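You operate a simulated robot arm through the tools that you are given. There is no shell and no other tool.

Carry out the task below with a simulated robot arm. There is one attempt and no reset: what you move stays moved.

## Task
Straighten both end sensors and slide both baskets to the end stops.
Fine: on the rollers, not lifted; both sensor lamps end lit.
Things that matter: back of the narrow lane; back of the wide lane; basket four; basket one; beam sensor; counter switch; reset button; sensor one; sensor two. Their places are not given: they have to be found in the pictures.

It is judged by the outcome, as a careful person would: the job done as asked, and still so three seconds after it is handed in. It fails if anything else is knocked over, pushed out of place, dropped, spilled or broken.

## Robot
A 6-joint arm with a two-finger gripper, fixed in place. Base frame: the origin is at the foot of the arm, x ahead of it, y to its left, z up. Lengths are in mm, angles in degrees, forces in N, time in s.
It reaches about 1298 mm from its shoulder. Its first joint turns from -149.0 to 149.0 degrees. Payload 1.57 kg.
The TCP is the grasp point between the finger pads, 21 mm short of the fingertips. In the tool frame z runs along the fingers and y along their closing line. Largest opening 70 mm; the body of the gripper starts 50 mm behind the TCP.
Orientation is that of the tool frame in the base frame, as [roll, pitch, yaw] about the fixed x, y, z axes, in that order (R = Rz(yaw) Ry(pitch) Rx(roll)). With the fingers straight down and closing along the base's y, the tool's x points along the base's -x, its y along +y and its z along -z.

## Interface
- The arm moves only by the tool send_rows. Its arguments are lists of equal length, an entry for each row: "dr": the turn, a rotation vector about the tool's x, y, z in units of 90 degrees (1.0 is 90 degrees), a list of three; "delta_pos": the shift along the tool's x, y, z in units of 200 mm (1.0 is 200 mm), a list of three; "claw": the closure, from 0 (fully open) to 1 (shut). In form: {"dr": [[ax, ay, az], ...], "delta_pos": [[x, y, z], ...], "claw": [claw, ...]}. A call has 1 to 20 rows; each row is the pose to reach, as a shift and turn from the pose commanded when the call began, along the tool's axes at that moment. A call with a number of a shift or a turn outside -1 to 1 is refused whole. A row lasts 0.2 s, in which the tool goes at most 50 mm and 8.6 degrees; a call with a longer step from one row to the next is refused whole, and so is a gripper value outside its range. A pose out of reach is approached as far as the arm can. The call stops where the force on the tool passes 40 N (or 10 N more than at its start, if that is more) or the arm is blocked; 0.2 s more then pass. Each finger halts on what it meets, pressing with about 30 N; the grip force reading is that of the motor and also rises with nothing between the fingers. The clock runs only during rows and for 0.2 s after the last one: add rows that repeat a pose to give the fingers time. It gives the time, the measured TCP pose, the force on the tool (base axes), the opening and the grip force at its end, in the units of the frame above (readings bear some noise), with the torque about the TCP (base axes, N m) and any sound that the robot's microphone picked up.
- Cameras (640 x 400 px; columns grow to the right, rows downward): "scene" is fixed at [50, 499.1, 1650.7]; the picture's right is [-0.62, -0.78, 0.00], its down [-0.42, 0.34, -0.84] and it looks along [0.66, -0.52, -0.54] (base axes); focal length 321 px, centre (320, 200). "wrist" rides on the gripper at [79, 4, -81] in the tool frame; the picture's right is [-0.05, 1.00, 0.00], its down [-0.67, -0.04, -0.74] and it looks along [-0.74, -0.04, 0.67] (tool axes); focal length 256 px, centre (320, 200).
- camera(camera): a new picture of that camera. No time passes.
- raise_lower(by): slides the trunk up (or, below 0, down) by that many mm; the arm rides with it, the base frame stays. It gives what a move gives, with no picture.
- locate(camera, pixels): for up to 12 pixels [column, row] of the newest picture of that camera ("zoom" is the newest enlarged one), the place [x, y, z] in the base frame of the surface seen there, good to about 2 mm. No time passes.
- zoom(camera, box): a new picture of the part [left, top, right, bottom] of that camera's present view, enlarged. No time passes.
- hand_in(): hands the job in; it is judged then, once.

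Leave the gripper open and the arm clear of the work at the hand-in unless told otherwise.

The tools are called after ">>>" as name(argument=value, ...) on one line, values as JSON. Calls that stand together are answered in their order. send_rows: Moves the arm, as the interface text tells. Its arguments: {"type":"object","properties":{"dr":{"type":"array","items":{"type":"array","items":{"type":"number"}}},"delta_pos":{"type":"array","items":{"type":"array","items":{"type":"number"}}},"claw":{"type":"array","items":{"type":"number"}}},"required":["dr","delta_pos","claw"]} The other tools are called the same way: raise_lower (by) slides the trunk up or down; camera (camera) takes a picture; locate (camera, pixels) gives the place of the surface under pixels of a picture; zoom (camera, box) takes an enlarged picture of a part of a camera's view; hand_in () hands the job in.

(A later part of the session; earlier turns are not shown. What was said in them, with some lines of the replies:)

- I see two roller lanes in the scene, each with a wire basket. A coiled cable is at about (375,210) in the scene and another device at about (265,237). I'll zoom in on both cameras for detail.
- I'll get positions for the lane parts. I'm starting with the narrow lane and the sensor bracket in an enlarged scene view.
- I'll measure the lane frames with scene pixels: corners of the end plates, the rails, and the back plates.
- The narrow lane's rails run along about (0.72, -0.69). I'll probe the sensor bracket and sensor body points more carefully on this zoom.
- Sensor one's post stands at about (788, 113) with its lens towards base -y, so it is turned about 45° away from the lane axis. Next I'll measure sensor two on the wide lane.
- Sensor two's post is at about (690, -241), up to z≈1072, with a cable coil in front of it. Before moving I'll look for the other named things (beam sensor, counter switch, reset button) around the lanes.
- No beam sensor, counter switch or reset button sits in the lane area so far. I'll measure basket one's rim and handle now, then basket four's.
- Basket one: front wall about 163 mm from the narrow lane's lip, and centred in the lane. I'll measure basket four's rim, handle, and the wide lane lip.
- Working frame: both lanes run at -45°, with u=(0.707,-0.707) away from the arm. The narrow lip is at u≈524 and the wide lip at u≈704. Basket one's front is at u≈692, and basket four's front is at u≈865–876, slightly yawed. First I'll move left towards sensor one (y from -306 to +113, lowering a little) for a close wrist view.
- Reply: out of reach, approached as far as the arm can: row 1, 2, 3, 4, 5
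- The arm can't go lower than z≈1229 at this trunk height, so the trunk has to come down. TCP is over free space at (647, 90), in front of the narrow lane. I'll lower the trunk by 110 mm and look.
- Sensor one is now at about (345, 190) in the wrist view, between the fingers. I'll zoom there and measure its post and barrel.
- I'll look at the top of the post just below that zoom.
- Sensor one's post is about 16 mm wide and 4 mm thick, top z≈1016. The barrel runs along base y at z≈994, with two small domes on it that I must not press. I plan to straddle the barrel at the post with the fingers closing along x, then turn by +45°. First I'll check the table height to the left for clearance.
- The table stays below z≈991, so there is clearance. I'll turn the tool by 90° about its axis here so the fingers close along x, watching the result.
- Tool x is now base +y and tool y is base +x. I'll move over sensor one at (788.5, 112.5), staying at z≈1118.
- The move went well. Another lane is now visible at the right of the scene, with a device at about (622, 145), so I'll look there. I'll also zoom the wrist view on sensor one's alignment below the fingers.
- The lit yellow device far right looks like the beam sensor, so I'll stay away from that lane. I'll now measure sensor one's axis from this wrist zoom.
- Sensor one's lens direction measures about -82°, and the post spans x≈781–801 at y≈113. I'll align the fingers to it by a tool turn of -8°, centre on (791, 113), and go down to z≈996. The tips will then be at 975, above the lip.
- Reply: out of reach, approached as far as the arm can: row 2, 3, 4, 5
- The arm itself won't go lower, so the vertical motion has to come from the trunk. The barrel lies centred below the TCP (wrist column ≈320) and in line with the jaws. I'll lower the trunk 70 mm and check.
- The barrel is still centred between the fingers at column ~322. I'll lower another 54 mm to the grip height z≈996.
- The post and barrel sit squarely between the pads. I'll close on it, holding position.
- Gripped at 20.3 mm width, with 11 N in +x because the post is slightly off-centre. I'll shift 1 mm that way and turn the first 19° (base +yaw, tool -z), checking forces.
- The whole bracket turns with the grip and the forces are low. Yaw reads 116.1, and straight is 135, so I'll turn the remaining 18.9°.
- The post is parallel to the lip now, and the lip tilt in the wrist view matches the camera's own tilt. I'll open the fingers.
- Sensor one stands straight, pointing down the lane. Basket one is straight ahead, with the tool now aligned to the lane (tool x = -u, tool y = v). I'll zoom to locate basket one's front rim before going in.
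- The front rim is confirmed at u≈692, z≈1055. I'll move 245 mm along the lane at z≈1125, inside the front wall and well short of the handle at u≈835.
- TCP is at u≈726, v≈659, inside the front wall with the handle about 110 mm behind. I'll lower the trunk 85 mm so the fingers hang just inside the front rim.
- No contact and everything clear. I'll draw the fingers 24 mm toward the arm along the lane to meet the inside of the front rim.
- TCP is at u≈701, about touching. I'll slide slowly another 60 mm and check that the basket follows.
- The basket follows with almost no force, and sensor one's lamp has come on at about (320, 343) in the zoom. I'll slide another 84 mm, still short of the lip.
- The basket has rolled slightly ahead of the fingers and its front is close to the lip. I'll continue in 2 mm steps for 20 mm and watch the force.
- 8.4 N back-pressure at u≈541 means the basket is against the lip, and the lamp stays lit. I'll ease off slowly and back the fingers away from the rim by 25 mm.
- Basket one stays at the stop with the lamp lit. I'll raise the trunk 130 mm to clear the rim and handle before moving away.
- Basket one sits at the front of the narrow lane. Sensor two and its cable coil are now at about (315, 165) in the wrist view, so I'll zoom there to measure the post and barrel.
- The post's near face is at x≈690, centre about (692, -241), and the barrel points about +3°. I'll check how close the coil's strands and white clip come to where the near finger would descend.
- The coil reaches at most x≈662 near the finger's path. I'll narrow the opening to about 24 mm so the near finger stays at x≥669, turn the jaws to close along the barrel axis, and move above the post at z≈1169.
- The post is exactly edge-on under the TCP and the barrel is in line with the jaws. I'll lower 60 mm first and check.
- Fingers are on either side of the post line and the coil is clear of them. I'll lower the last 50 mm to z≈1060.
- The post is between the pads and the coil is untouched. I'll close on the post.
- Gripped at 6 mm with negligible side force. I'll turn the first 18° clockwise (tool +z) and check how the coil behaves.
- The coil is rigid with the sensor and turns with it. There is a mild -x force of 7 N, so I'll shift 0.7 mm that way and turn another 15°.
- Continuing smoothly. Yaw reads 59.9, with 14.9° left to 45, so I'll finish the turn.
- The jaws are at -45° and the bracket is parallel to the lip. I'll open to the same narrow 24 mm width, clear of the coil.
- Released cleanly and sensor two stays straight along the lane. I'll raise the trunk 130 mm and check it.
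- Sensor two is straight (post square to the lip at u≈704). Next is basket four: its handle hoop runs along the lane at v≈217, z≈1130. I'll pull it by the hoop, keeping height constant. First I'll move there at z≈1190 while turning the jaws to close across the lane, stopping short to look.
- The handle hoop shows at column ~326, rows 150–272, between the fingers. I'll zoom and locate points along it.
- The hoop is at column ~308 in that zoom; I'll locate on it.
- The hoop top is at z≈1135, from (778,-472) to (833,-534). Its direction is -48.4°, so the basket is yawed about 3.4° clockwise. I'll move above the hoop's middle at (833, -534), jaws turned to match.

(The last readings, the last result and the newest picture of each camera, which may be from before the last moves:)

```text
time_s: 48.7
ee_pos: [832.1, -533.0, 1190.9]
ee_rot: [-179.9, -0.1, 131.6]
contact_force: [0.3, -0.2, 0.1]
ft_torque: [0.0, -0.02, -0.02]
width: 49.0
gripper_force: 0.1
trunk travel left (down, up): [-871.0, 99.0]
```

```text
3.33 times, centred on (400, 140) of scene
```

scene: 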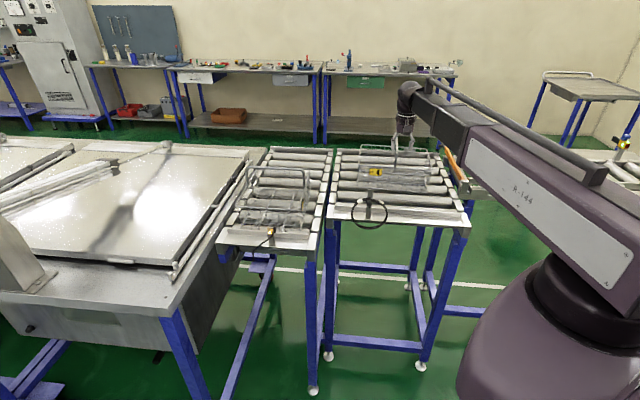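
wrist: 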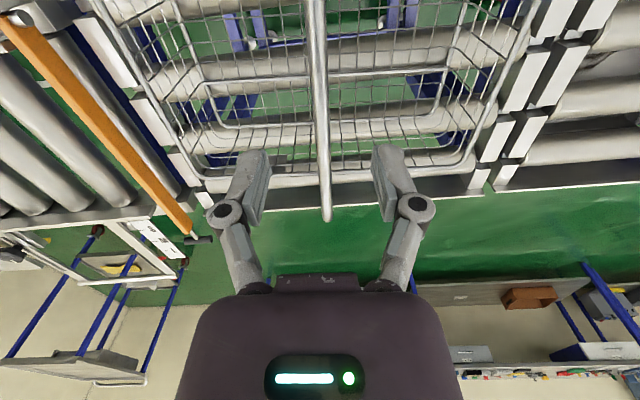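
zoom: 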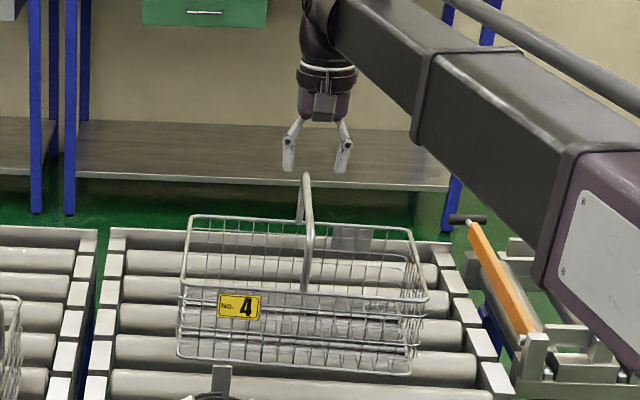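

The hoop is centred and aligned under the fingers. I'll lower 60 mm so the pads sit around the bar, with the tips still well above the rim.

>>> raise_lower(by=-60)

>>> camera(camera="wrist")

>>> zoom(camera="scene", box=[340, 110, 460, 220])

```text
time_s: 49.7
ee_pos: [834.9, -534.5, 1129.6]
ee_rot: [180.0, -0.1, 131.7]
contact_force: [0.0, 0.8, 0.7]
ft_torque: [0.0, -0.03, -0.02]
width: 48.8
gripper_force: 0.1
trunk travel left (down, up): [-811.0, 159.0]
```

```text
taken
```

wrist: 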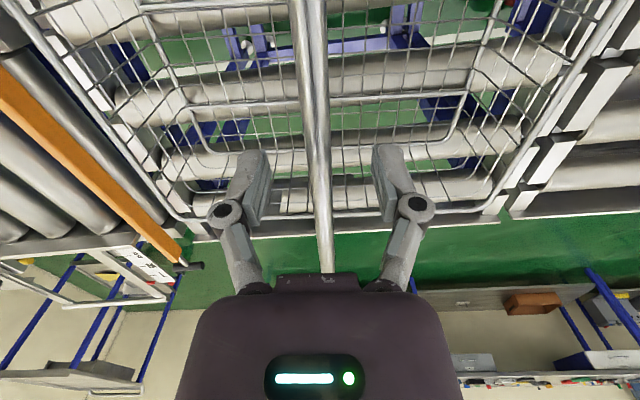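

```text
3.64 times, centred on (400, 165) of scene
```

zoom: 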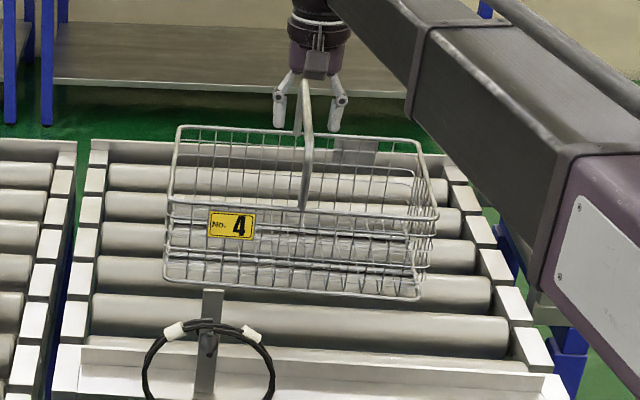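

The bar is centred between the pads. I'll close gently.

>>> send_rows(dr=[[0, 0, 0], [0, 0, 0], [0, 0, 0], [0, 0, 0], [0, 0, 0]], delta_pos=[[0, 0, 0], [0, 0, 0], [0, 0, 0], [0, 0, 0], [0, 0, 0]], claw=[0.6, 0.75, 0.85, 1, 1])

>>> camera(camera="wrist")

```text
time_s: 50.9
ee_pos: [833.7, -532.1, 1130.1]
ee_rot: [180.0, 0.1, 131.5]
contact_force: [1.7, 1.4, -0.4]
ft_torque: [0.0, 0.01, 0.14]
width: 8.7
gripper_force: 30.1
trunk travel left (down, up): [-811.0, 159.0]
```

```text
taken
```

wrist: 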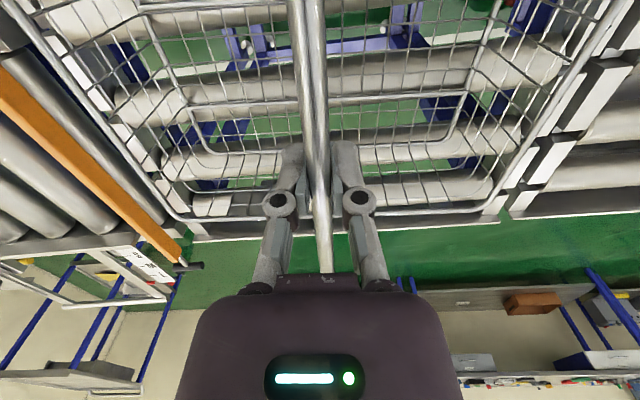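

Gripped at 8.7 mm. I'll slide 30 mm along the lane towards the arm while squaring the yaw a little, then check.

>>> send_rows(dr=[[0, 0, -0.003], [0, 0, -0.006], [0, 0, -0.01], [0, 0, -0.014], [0, 0, -0.018], [0, 0, -0.018]], delta_pos=[[0.03, -0.0018, 0], [0.06, -0.0036, 0], [0.09, -0.0054, 0], [0.12, -0.0071, 0], [0.15, -0.0089, 0], [0.15, -0.0089, 0]], claw=[1, 1, 1, 1, 1, 1])

>>> camera(camera="wrist")

>>> zoom(camera="scene", box=[340, 110, 460, 230])

```text
time_s: 52.3
ee_pos: [811.8, -512.0, 1129.8]
ee_rot: [-180.0, 0.0, 133.1]
contact_force: [0.6, 0.4, 0.5]
ft_torque: [-0.24, -0.24, -0.19]
width: 9.0
gripper_force: 30.2
trunk travel left (down, up): [-811.0, 159.0]
```

```text
taken
```

wrist: 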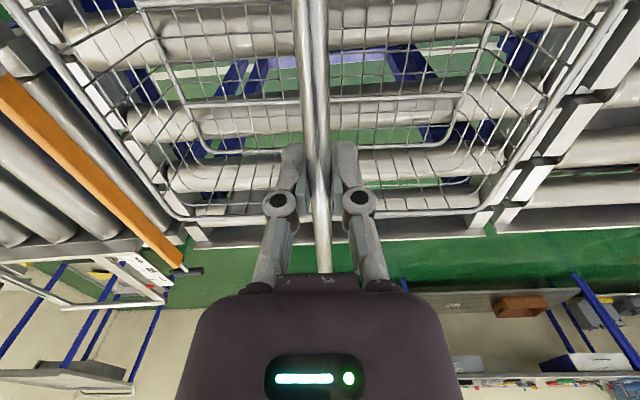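

```text
3.33 times, centred on (400, 170) of scene
```

zoom: 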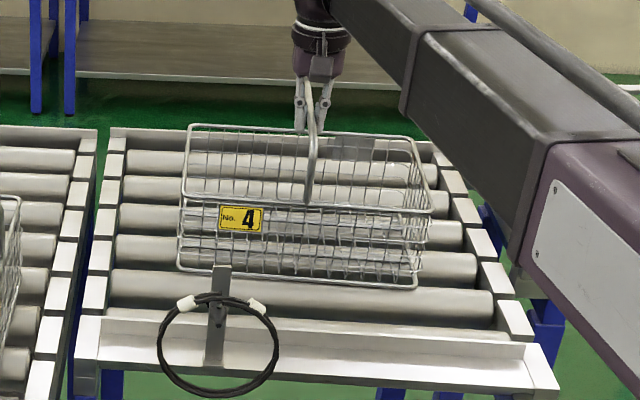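

It slides easily with almost no force. I'll go another 110 mm slowly, finishing the squaring to yaw 135.

>>> send_rows(dr=[[0, 0, -0.004], [0, 0, -0.008], [0, 0, -0.012], [0, 0, -0.016], [0, 0, -0.02], [0, 0, -0.02], [0, 0, -0.02], [0, 0, -0.02], [0, 0, -0.02], [0, 0, -0.02], [0, 0, -0.02], [0, 0, -0.02], [0, 0, -0.02], [0, 0, -0.02], [0, 0, -0.02], [0, 0, -0.02], [0, 0, -0.02], [0, 0, -0.02]], delta_pos=[[0.03, -0.001, 0], [0.06, -0.002, 0], [0.09, -0.003, 0], [0.12, -0.004, 0], [0.15, -0.005, 0], [0.18, -0.006, 0], [0.21, -0.007, 0], [0.24, -0.008, 0], [0.27, -0.009, 0], [0.3, -0.01, 0], [0.33, -0.011, 0], [0.36, -0.012, 0], [0.39, -0.013, 0], [0.42, -0.014, 0], [0.45, -0.015, 0], [0.48, -0.016, 0], [0.51, -0.016, 0], [0.54, -0.017, 0]], claw=[1, 1, 1, 1, 1, 1, 1, 1, 1, 1, 1, 1, 1, 1, 1, 1, 1, 1])

>>> camera(camera="wrist")

>>> zoom(camera="scene", box=[330, 130, 470, 240])

```text
time_s: 56.1
ee_pos: [737.0, -434.5, 1129.7]
ee_rot: [-180.0, 0.1, 135.0]
contact_force: [-0.2, 0.2, 0.3]
ft_torque: [-0.1, -0.1, -0.15]
width: 8.8
gripper_force: 30.1
trunk travel left (down, up): [-811.0, 159.0]
```

```text
taken
```

wrist: 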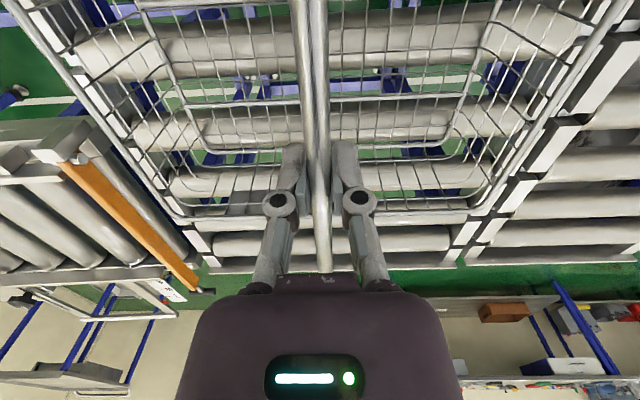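

```text
3.64 times, centred on (400, 185) of scene
```

zoom: 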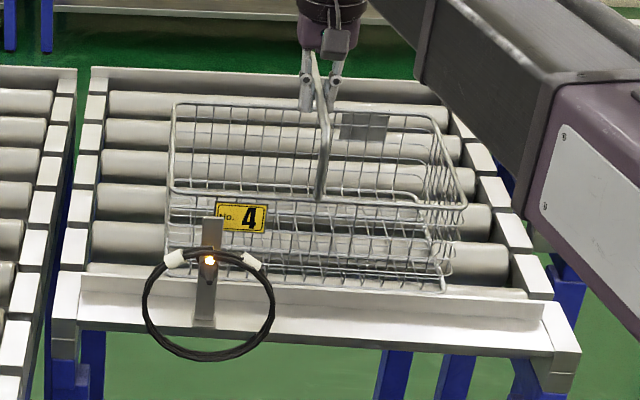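

Sensor two's lamp is lit, about (210, 260) in the zoom. About 18 mm remain to the lip, so I'll go on in 1.5 mm steps, watching the force.

>>> send_rows(dr=[[0, 0, 0], [0, 0, 0], [0, 0, 0], [0, 0, 0], [0, 0, 0], [0, 0, 0], [0, 0, 0], [0, 0, 0], [0, 0, 0]], delta_pos=[[0.0075, 0, 0], [0.015, 0, 0], [0.0225, 0, 0], [0.03, 0, 0], [0.0375, 0, 0], [0.045, 0, 0], [0.0525, 0, 0], [0.06, 0, 0], [0.065, 0, 0]], claw=[1, 1, 1, 1, 1, 1, 1, 1, 1])

>>> zoom(camera="scene", box=[340, 170, 460, 240])

```text
time_s: 58.1
ee_pos: [727.2, -426.2, 1129.2]
ee_rot: [-179.9, 0.0, 135.0]
contact_force: [0.8, 1.3, -0.2]
ft_torque: [-0.01, -0.02, -0.1]
width: 9.0
gripper_force: 30.7
trunk travel left (down, up): [-811.0, 159.0]
```

```text
5.33 times, centred on (400, 205) of scene
```

zoom: 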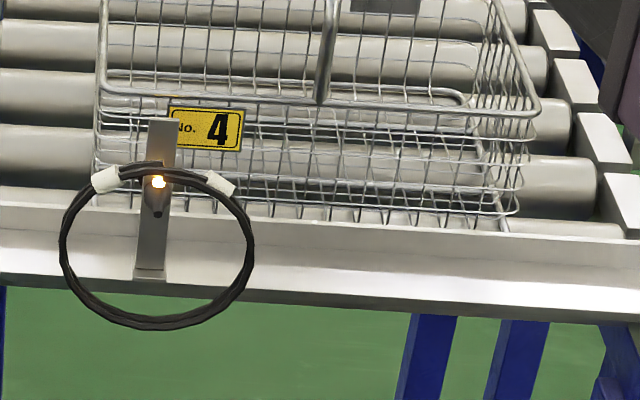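

No resistance yet and a few mm remain. I'll take 1 mm steps for 5 mm.

>>> send_rows(dr=[[0, 0, 0], [0, 0, 0], [0, 0, 0], [0, 0, 0], [0, 0, 0]], delta_pos=[[0.005, 0, 0], [0.01, 0, 0], [0.015, 0, 0], [0.02, 0, 0], [0.025, 0, 0]], claw=[1, 1, 1, 1, 1])

>>> zoom(camera="scene", box=[340, 170, 460, 240])

```text
time_s: 59.3
ee_pos: [724.2, -424.0, 1129.7]
ee_rot: [180.0, 0.1, 135.1]
contact_force: [5.8, -2.9, 6.8]
ft_torque: [-0.17, -0.18, 0.02]
width: 8.4
gripper_force: 29.9
trunk travel left (down, up): [-811.0, 159.0]
```

```text
5.33 times, centred on (400, 205) of scene
```

zoom: 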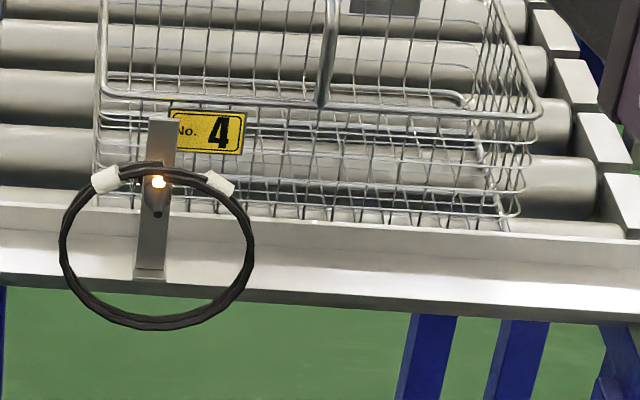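

6 N of resistance means the basket's front has reached the lip. I'll ease back the tension by 0.5 mm, then open the fingers slowly and measure squareness.

>>> send_rows(dr=[[0, 0, 0], [0, 0, 0], [0, 0, 0], [0, 0, 0], [0, 0, 0]], delta_pos=[[-0.003, 0, 0], [-0.003, 0, 0], [-0.003, 0, 0], [-0.003, 0, 0], [-0.003, 0, 0]], claw=[1, 1, 0.8, 0.6, 0.4])

>>> zoom(camera="scene", box=[340, 170, 460, 240])

>>> locate(camera="zoom", pixels=[[120, 93], [200, 100], [270, 103], [400, 109], [500, 115], [525, 117], [20, 205], [280, 222], [560, 243], [130, 95]])

>>> camera(camera="wrist")

```text
time_s: 60.5
ee_pos: [724.3, -423.2, 1129.5]
ee_rot: [180.0, 0.1, 135.0]
contact_force: [0.3, 0.4, -1.2]
ft_torque: [-0.01, 0.03, 0.04]
width: 42.1
gripper_force: 0.1
trunk travel left (down, up): [-811.0, 159.0]
```

```text
5.33 times, centred on (400, 205) of scene
```

zoom: 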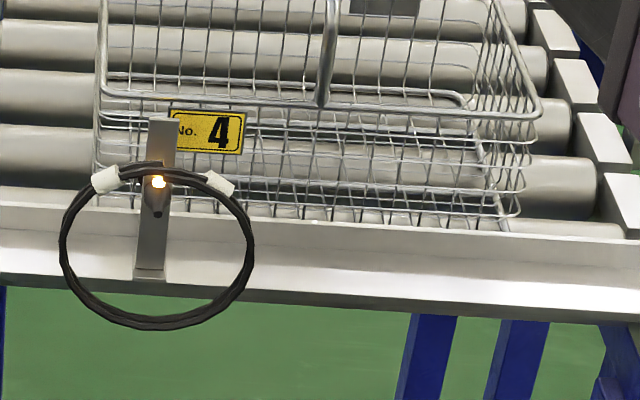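

```text
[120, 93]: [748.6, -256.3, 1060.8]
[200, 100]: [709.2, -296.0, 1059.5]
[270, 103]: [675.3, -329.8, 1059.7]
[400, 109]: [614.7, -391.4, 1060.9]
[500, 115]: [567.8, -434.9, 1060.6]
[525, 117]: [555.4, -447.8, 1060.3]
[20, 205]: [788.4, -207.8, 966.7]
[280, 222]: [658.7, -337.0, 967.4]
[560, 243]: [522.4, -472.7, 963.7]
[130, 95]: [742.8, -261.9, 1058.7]
```

```text
taken
```

wrist: 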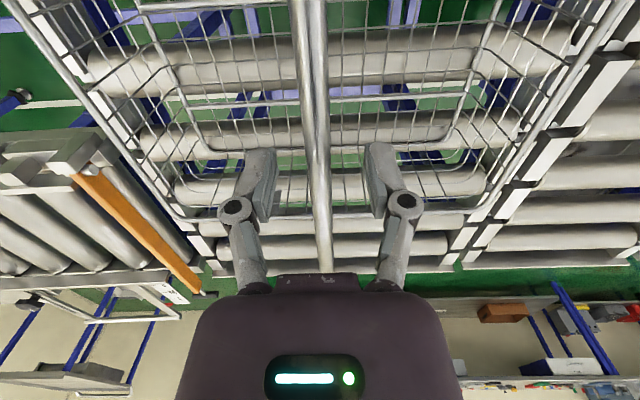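

Basket four's front rim is at u≈710 across its whole width, with the lip face at u≈704, so it's square. I'll compare with basket one, which I pressed to 8 N, to confirm the lip's thickness accounts for the gap.

>>> zoom(camera="scene", box=[220, 200, 320, 260])

>>> locate(camera="zoom", pixels=[[130, 50], [200, 57], [300, 66], [400, 72], [480, 70], [100, 205], [230, 220], [450, 235], [100, 192], [230, 203], [450, 218], [505, 215]])

>>> zoom(camera="scene", box=[380, 195, 440, 225])

>>> locate(camera="zoom", pixels=[[300, 215], [300, 205], [300, 195], [300, 225], [300, 185], [300, 235], [300, 245]])

```text
6.40 times, centred on (270, 230) of scene
```

zoom: 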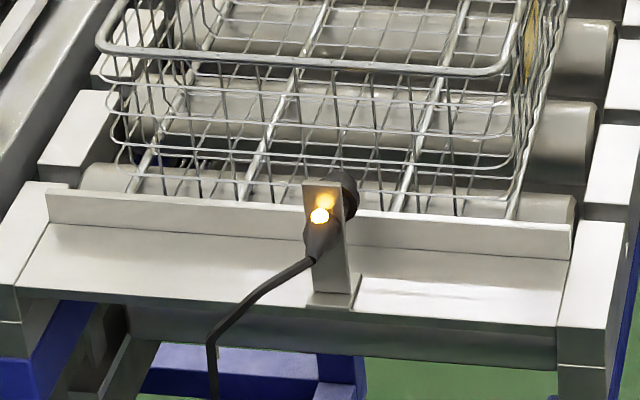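

```text
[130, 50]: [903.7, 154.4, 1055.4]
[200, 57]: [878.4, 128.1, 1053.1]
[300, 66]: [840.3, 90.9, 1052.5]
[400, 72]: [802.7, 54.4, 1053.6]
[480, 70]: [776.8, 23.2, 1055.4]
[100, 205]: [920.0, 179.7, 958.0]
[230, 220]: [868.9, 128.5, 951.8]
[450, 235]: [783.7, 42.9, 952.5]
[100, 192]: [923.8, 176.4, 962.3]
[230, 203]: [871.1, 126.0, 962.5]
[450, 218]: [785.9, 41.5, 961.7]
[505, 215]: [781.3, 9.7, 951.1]
```

```text
10.67 times, centred on (410, 210) of scene
```

zoom: 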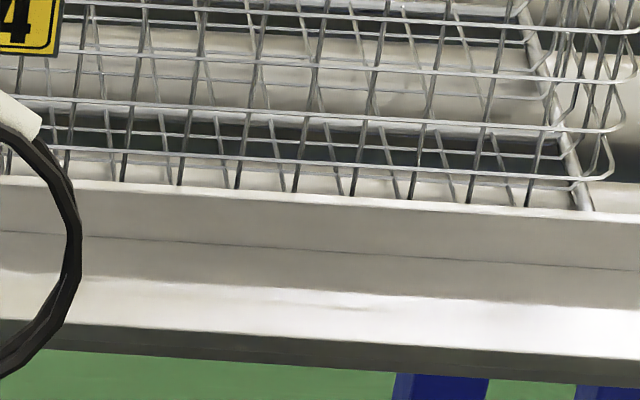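

```text
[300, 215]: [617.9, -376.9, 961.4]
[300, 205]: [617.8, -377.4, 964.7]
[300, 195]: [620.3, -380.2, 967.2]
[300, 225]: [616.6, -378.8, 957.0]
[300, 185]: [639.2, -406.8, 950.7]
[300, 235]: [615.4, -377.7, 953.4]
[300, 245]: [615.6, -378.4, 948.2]
```

Both baskets have the same 6 mm rim-to-lip-face gap (the lip's own thickness), so basket four is seated too. I'll raise the trunk straight up to clear the hoop.

>>> raise_lower(by=120)

>>> camera(camera="wrist")

>>> camera(camera="scene")

```text
time_s: 62.0
ee_pos: [724.0, -422.5, 1250.2]
ee_rot: [180.0, 0.1, 135.0]
contact_force: [0.2, 1.0, 0.2]
ft_torque: [0.02, 0.02, 0.0]
width: 42.1
gripper_force: 0.1
trunk travel left (down, up): [-931.0, 39.0]
```

```text
taken
```

wrist: 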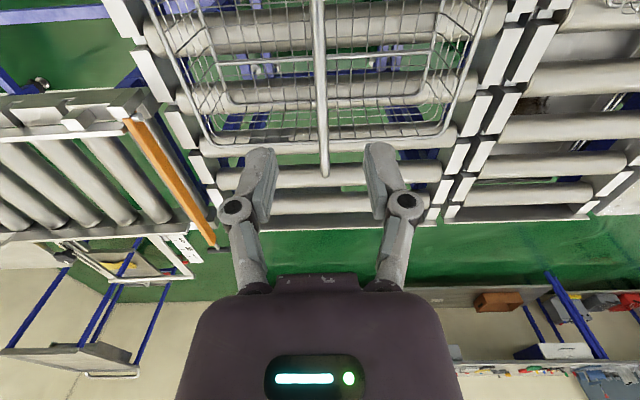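

```text
taken
```

scene: 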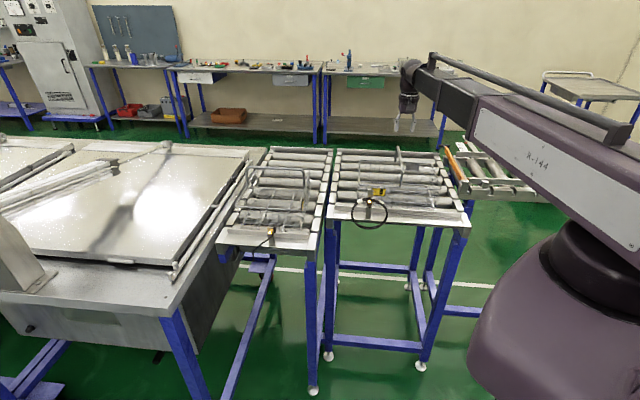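

Both lamps are lit and both baskets sit at the front. I'll open the gripper fully and draw the arm back about 200 mm along the lane, high above everything.

>>> send_rows(dr=[[0, 0, 0], [0, 0, 0], [0, 0, 0], [0, 0, 0], [0, 0, 0], [0, 0, 0]], delta_pos=[[0.2, 0, 0], [0.4, 0, 0], [0.6, 0, 0], [0.8, 0, 0], [1.0, 0, 0], [1.0, 0, 0]], claw=[0.2, 0, 0, 0, 0, 0])

>>> zoom(camera="scene", box=[330, 130, 480, 240])

>>> zoom(camera="scene", box=[210, 140, 340, 265])

>>> zoom(camera="scene", box=[350, 185, 400, 235])

```text
time_s: 63.4
ee_pos: [582.9, -281.8, 1248.4]
ee_rot: [180.0, 0.0, 135.1]
contact_force: [0.6, 0.3, -0.7]
ft_torque: [0.03, 0.03, -0.04]
width: 70.3
gripper_force: 0.2
trunk travel left (down, up): [-931.0, 39.0]
```

```text
3.64 times, centred on (405, 185) of scene
```

zoom: 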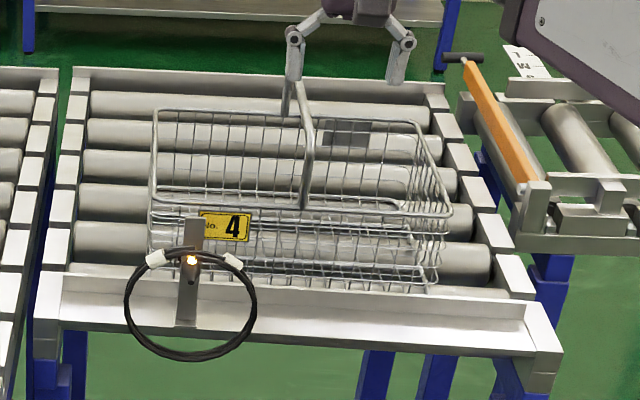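

```text
3.20 times, centred on (275, 202) of scene
```

zoom: 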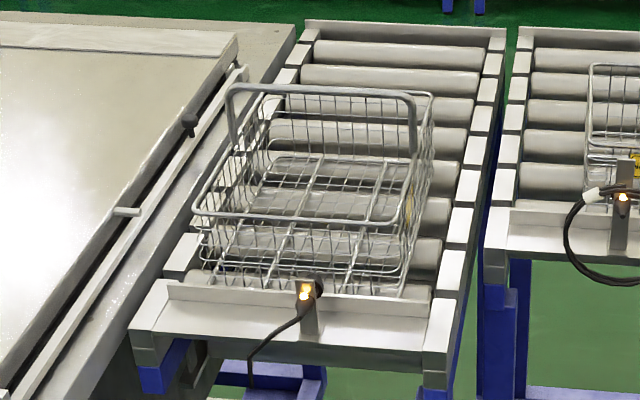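

```text
8.00 times, centred on (375, 210) of scene
```

zoom: 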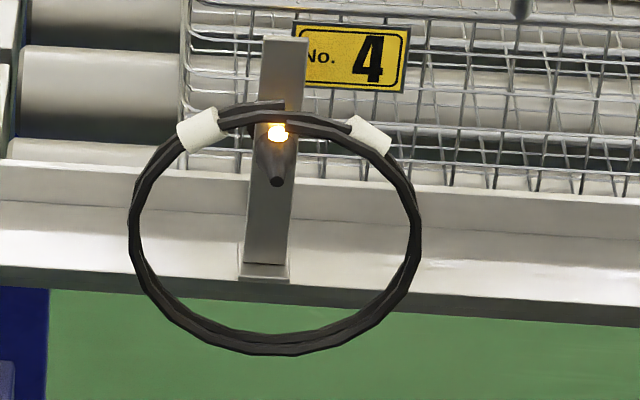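

Both sensors are straight with their lamps lit. Both baskets rest on the rollers against the lips, and the gripper is open with the arm high and clear. I'm handing in.

>>> hand_in()

```text
The job is handed in.
```

The job is handed in. Both end sensors are straight, both baskets are at the end stops, and both sensor lamps were lit in the last pictures before hand-in.

- **Sensor one (narrow lane):** I turned it about 37° until it pointed straight down the lane.
- **Sensor two (wide lane):** I turned it about 48°. Its cable coil is fixed to the sensor and turned with it.
- **Basket one:** I slid it about 160 mm along the rollers until it met the lip, with about 8 N of resistance. The front rim measured square to the lip.
- **Basket four:** I pulled it about 154 mm by its handle at constant height and straightened its roughly 3° skew on the way. Its front rim also measured square to the lip, with the same 6 mm gap as basket one.

Nothing was lifted, and I saw nothing else moved or knocked. I think the beam sensor is the lit yellow device on the lane to the far right, and I kept away from it. I never clearly identified the counter switch or the reset button. At hand-in the gripper was open and the arm was raised clear of the lanes.
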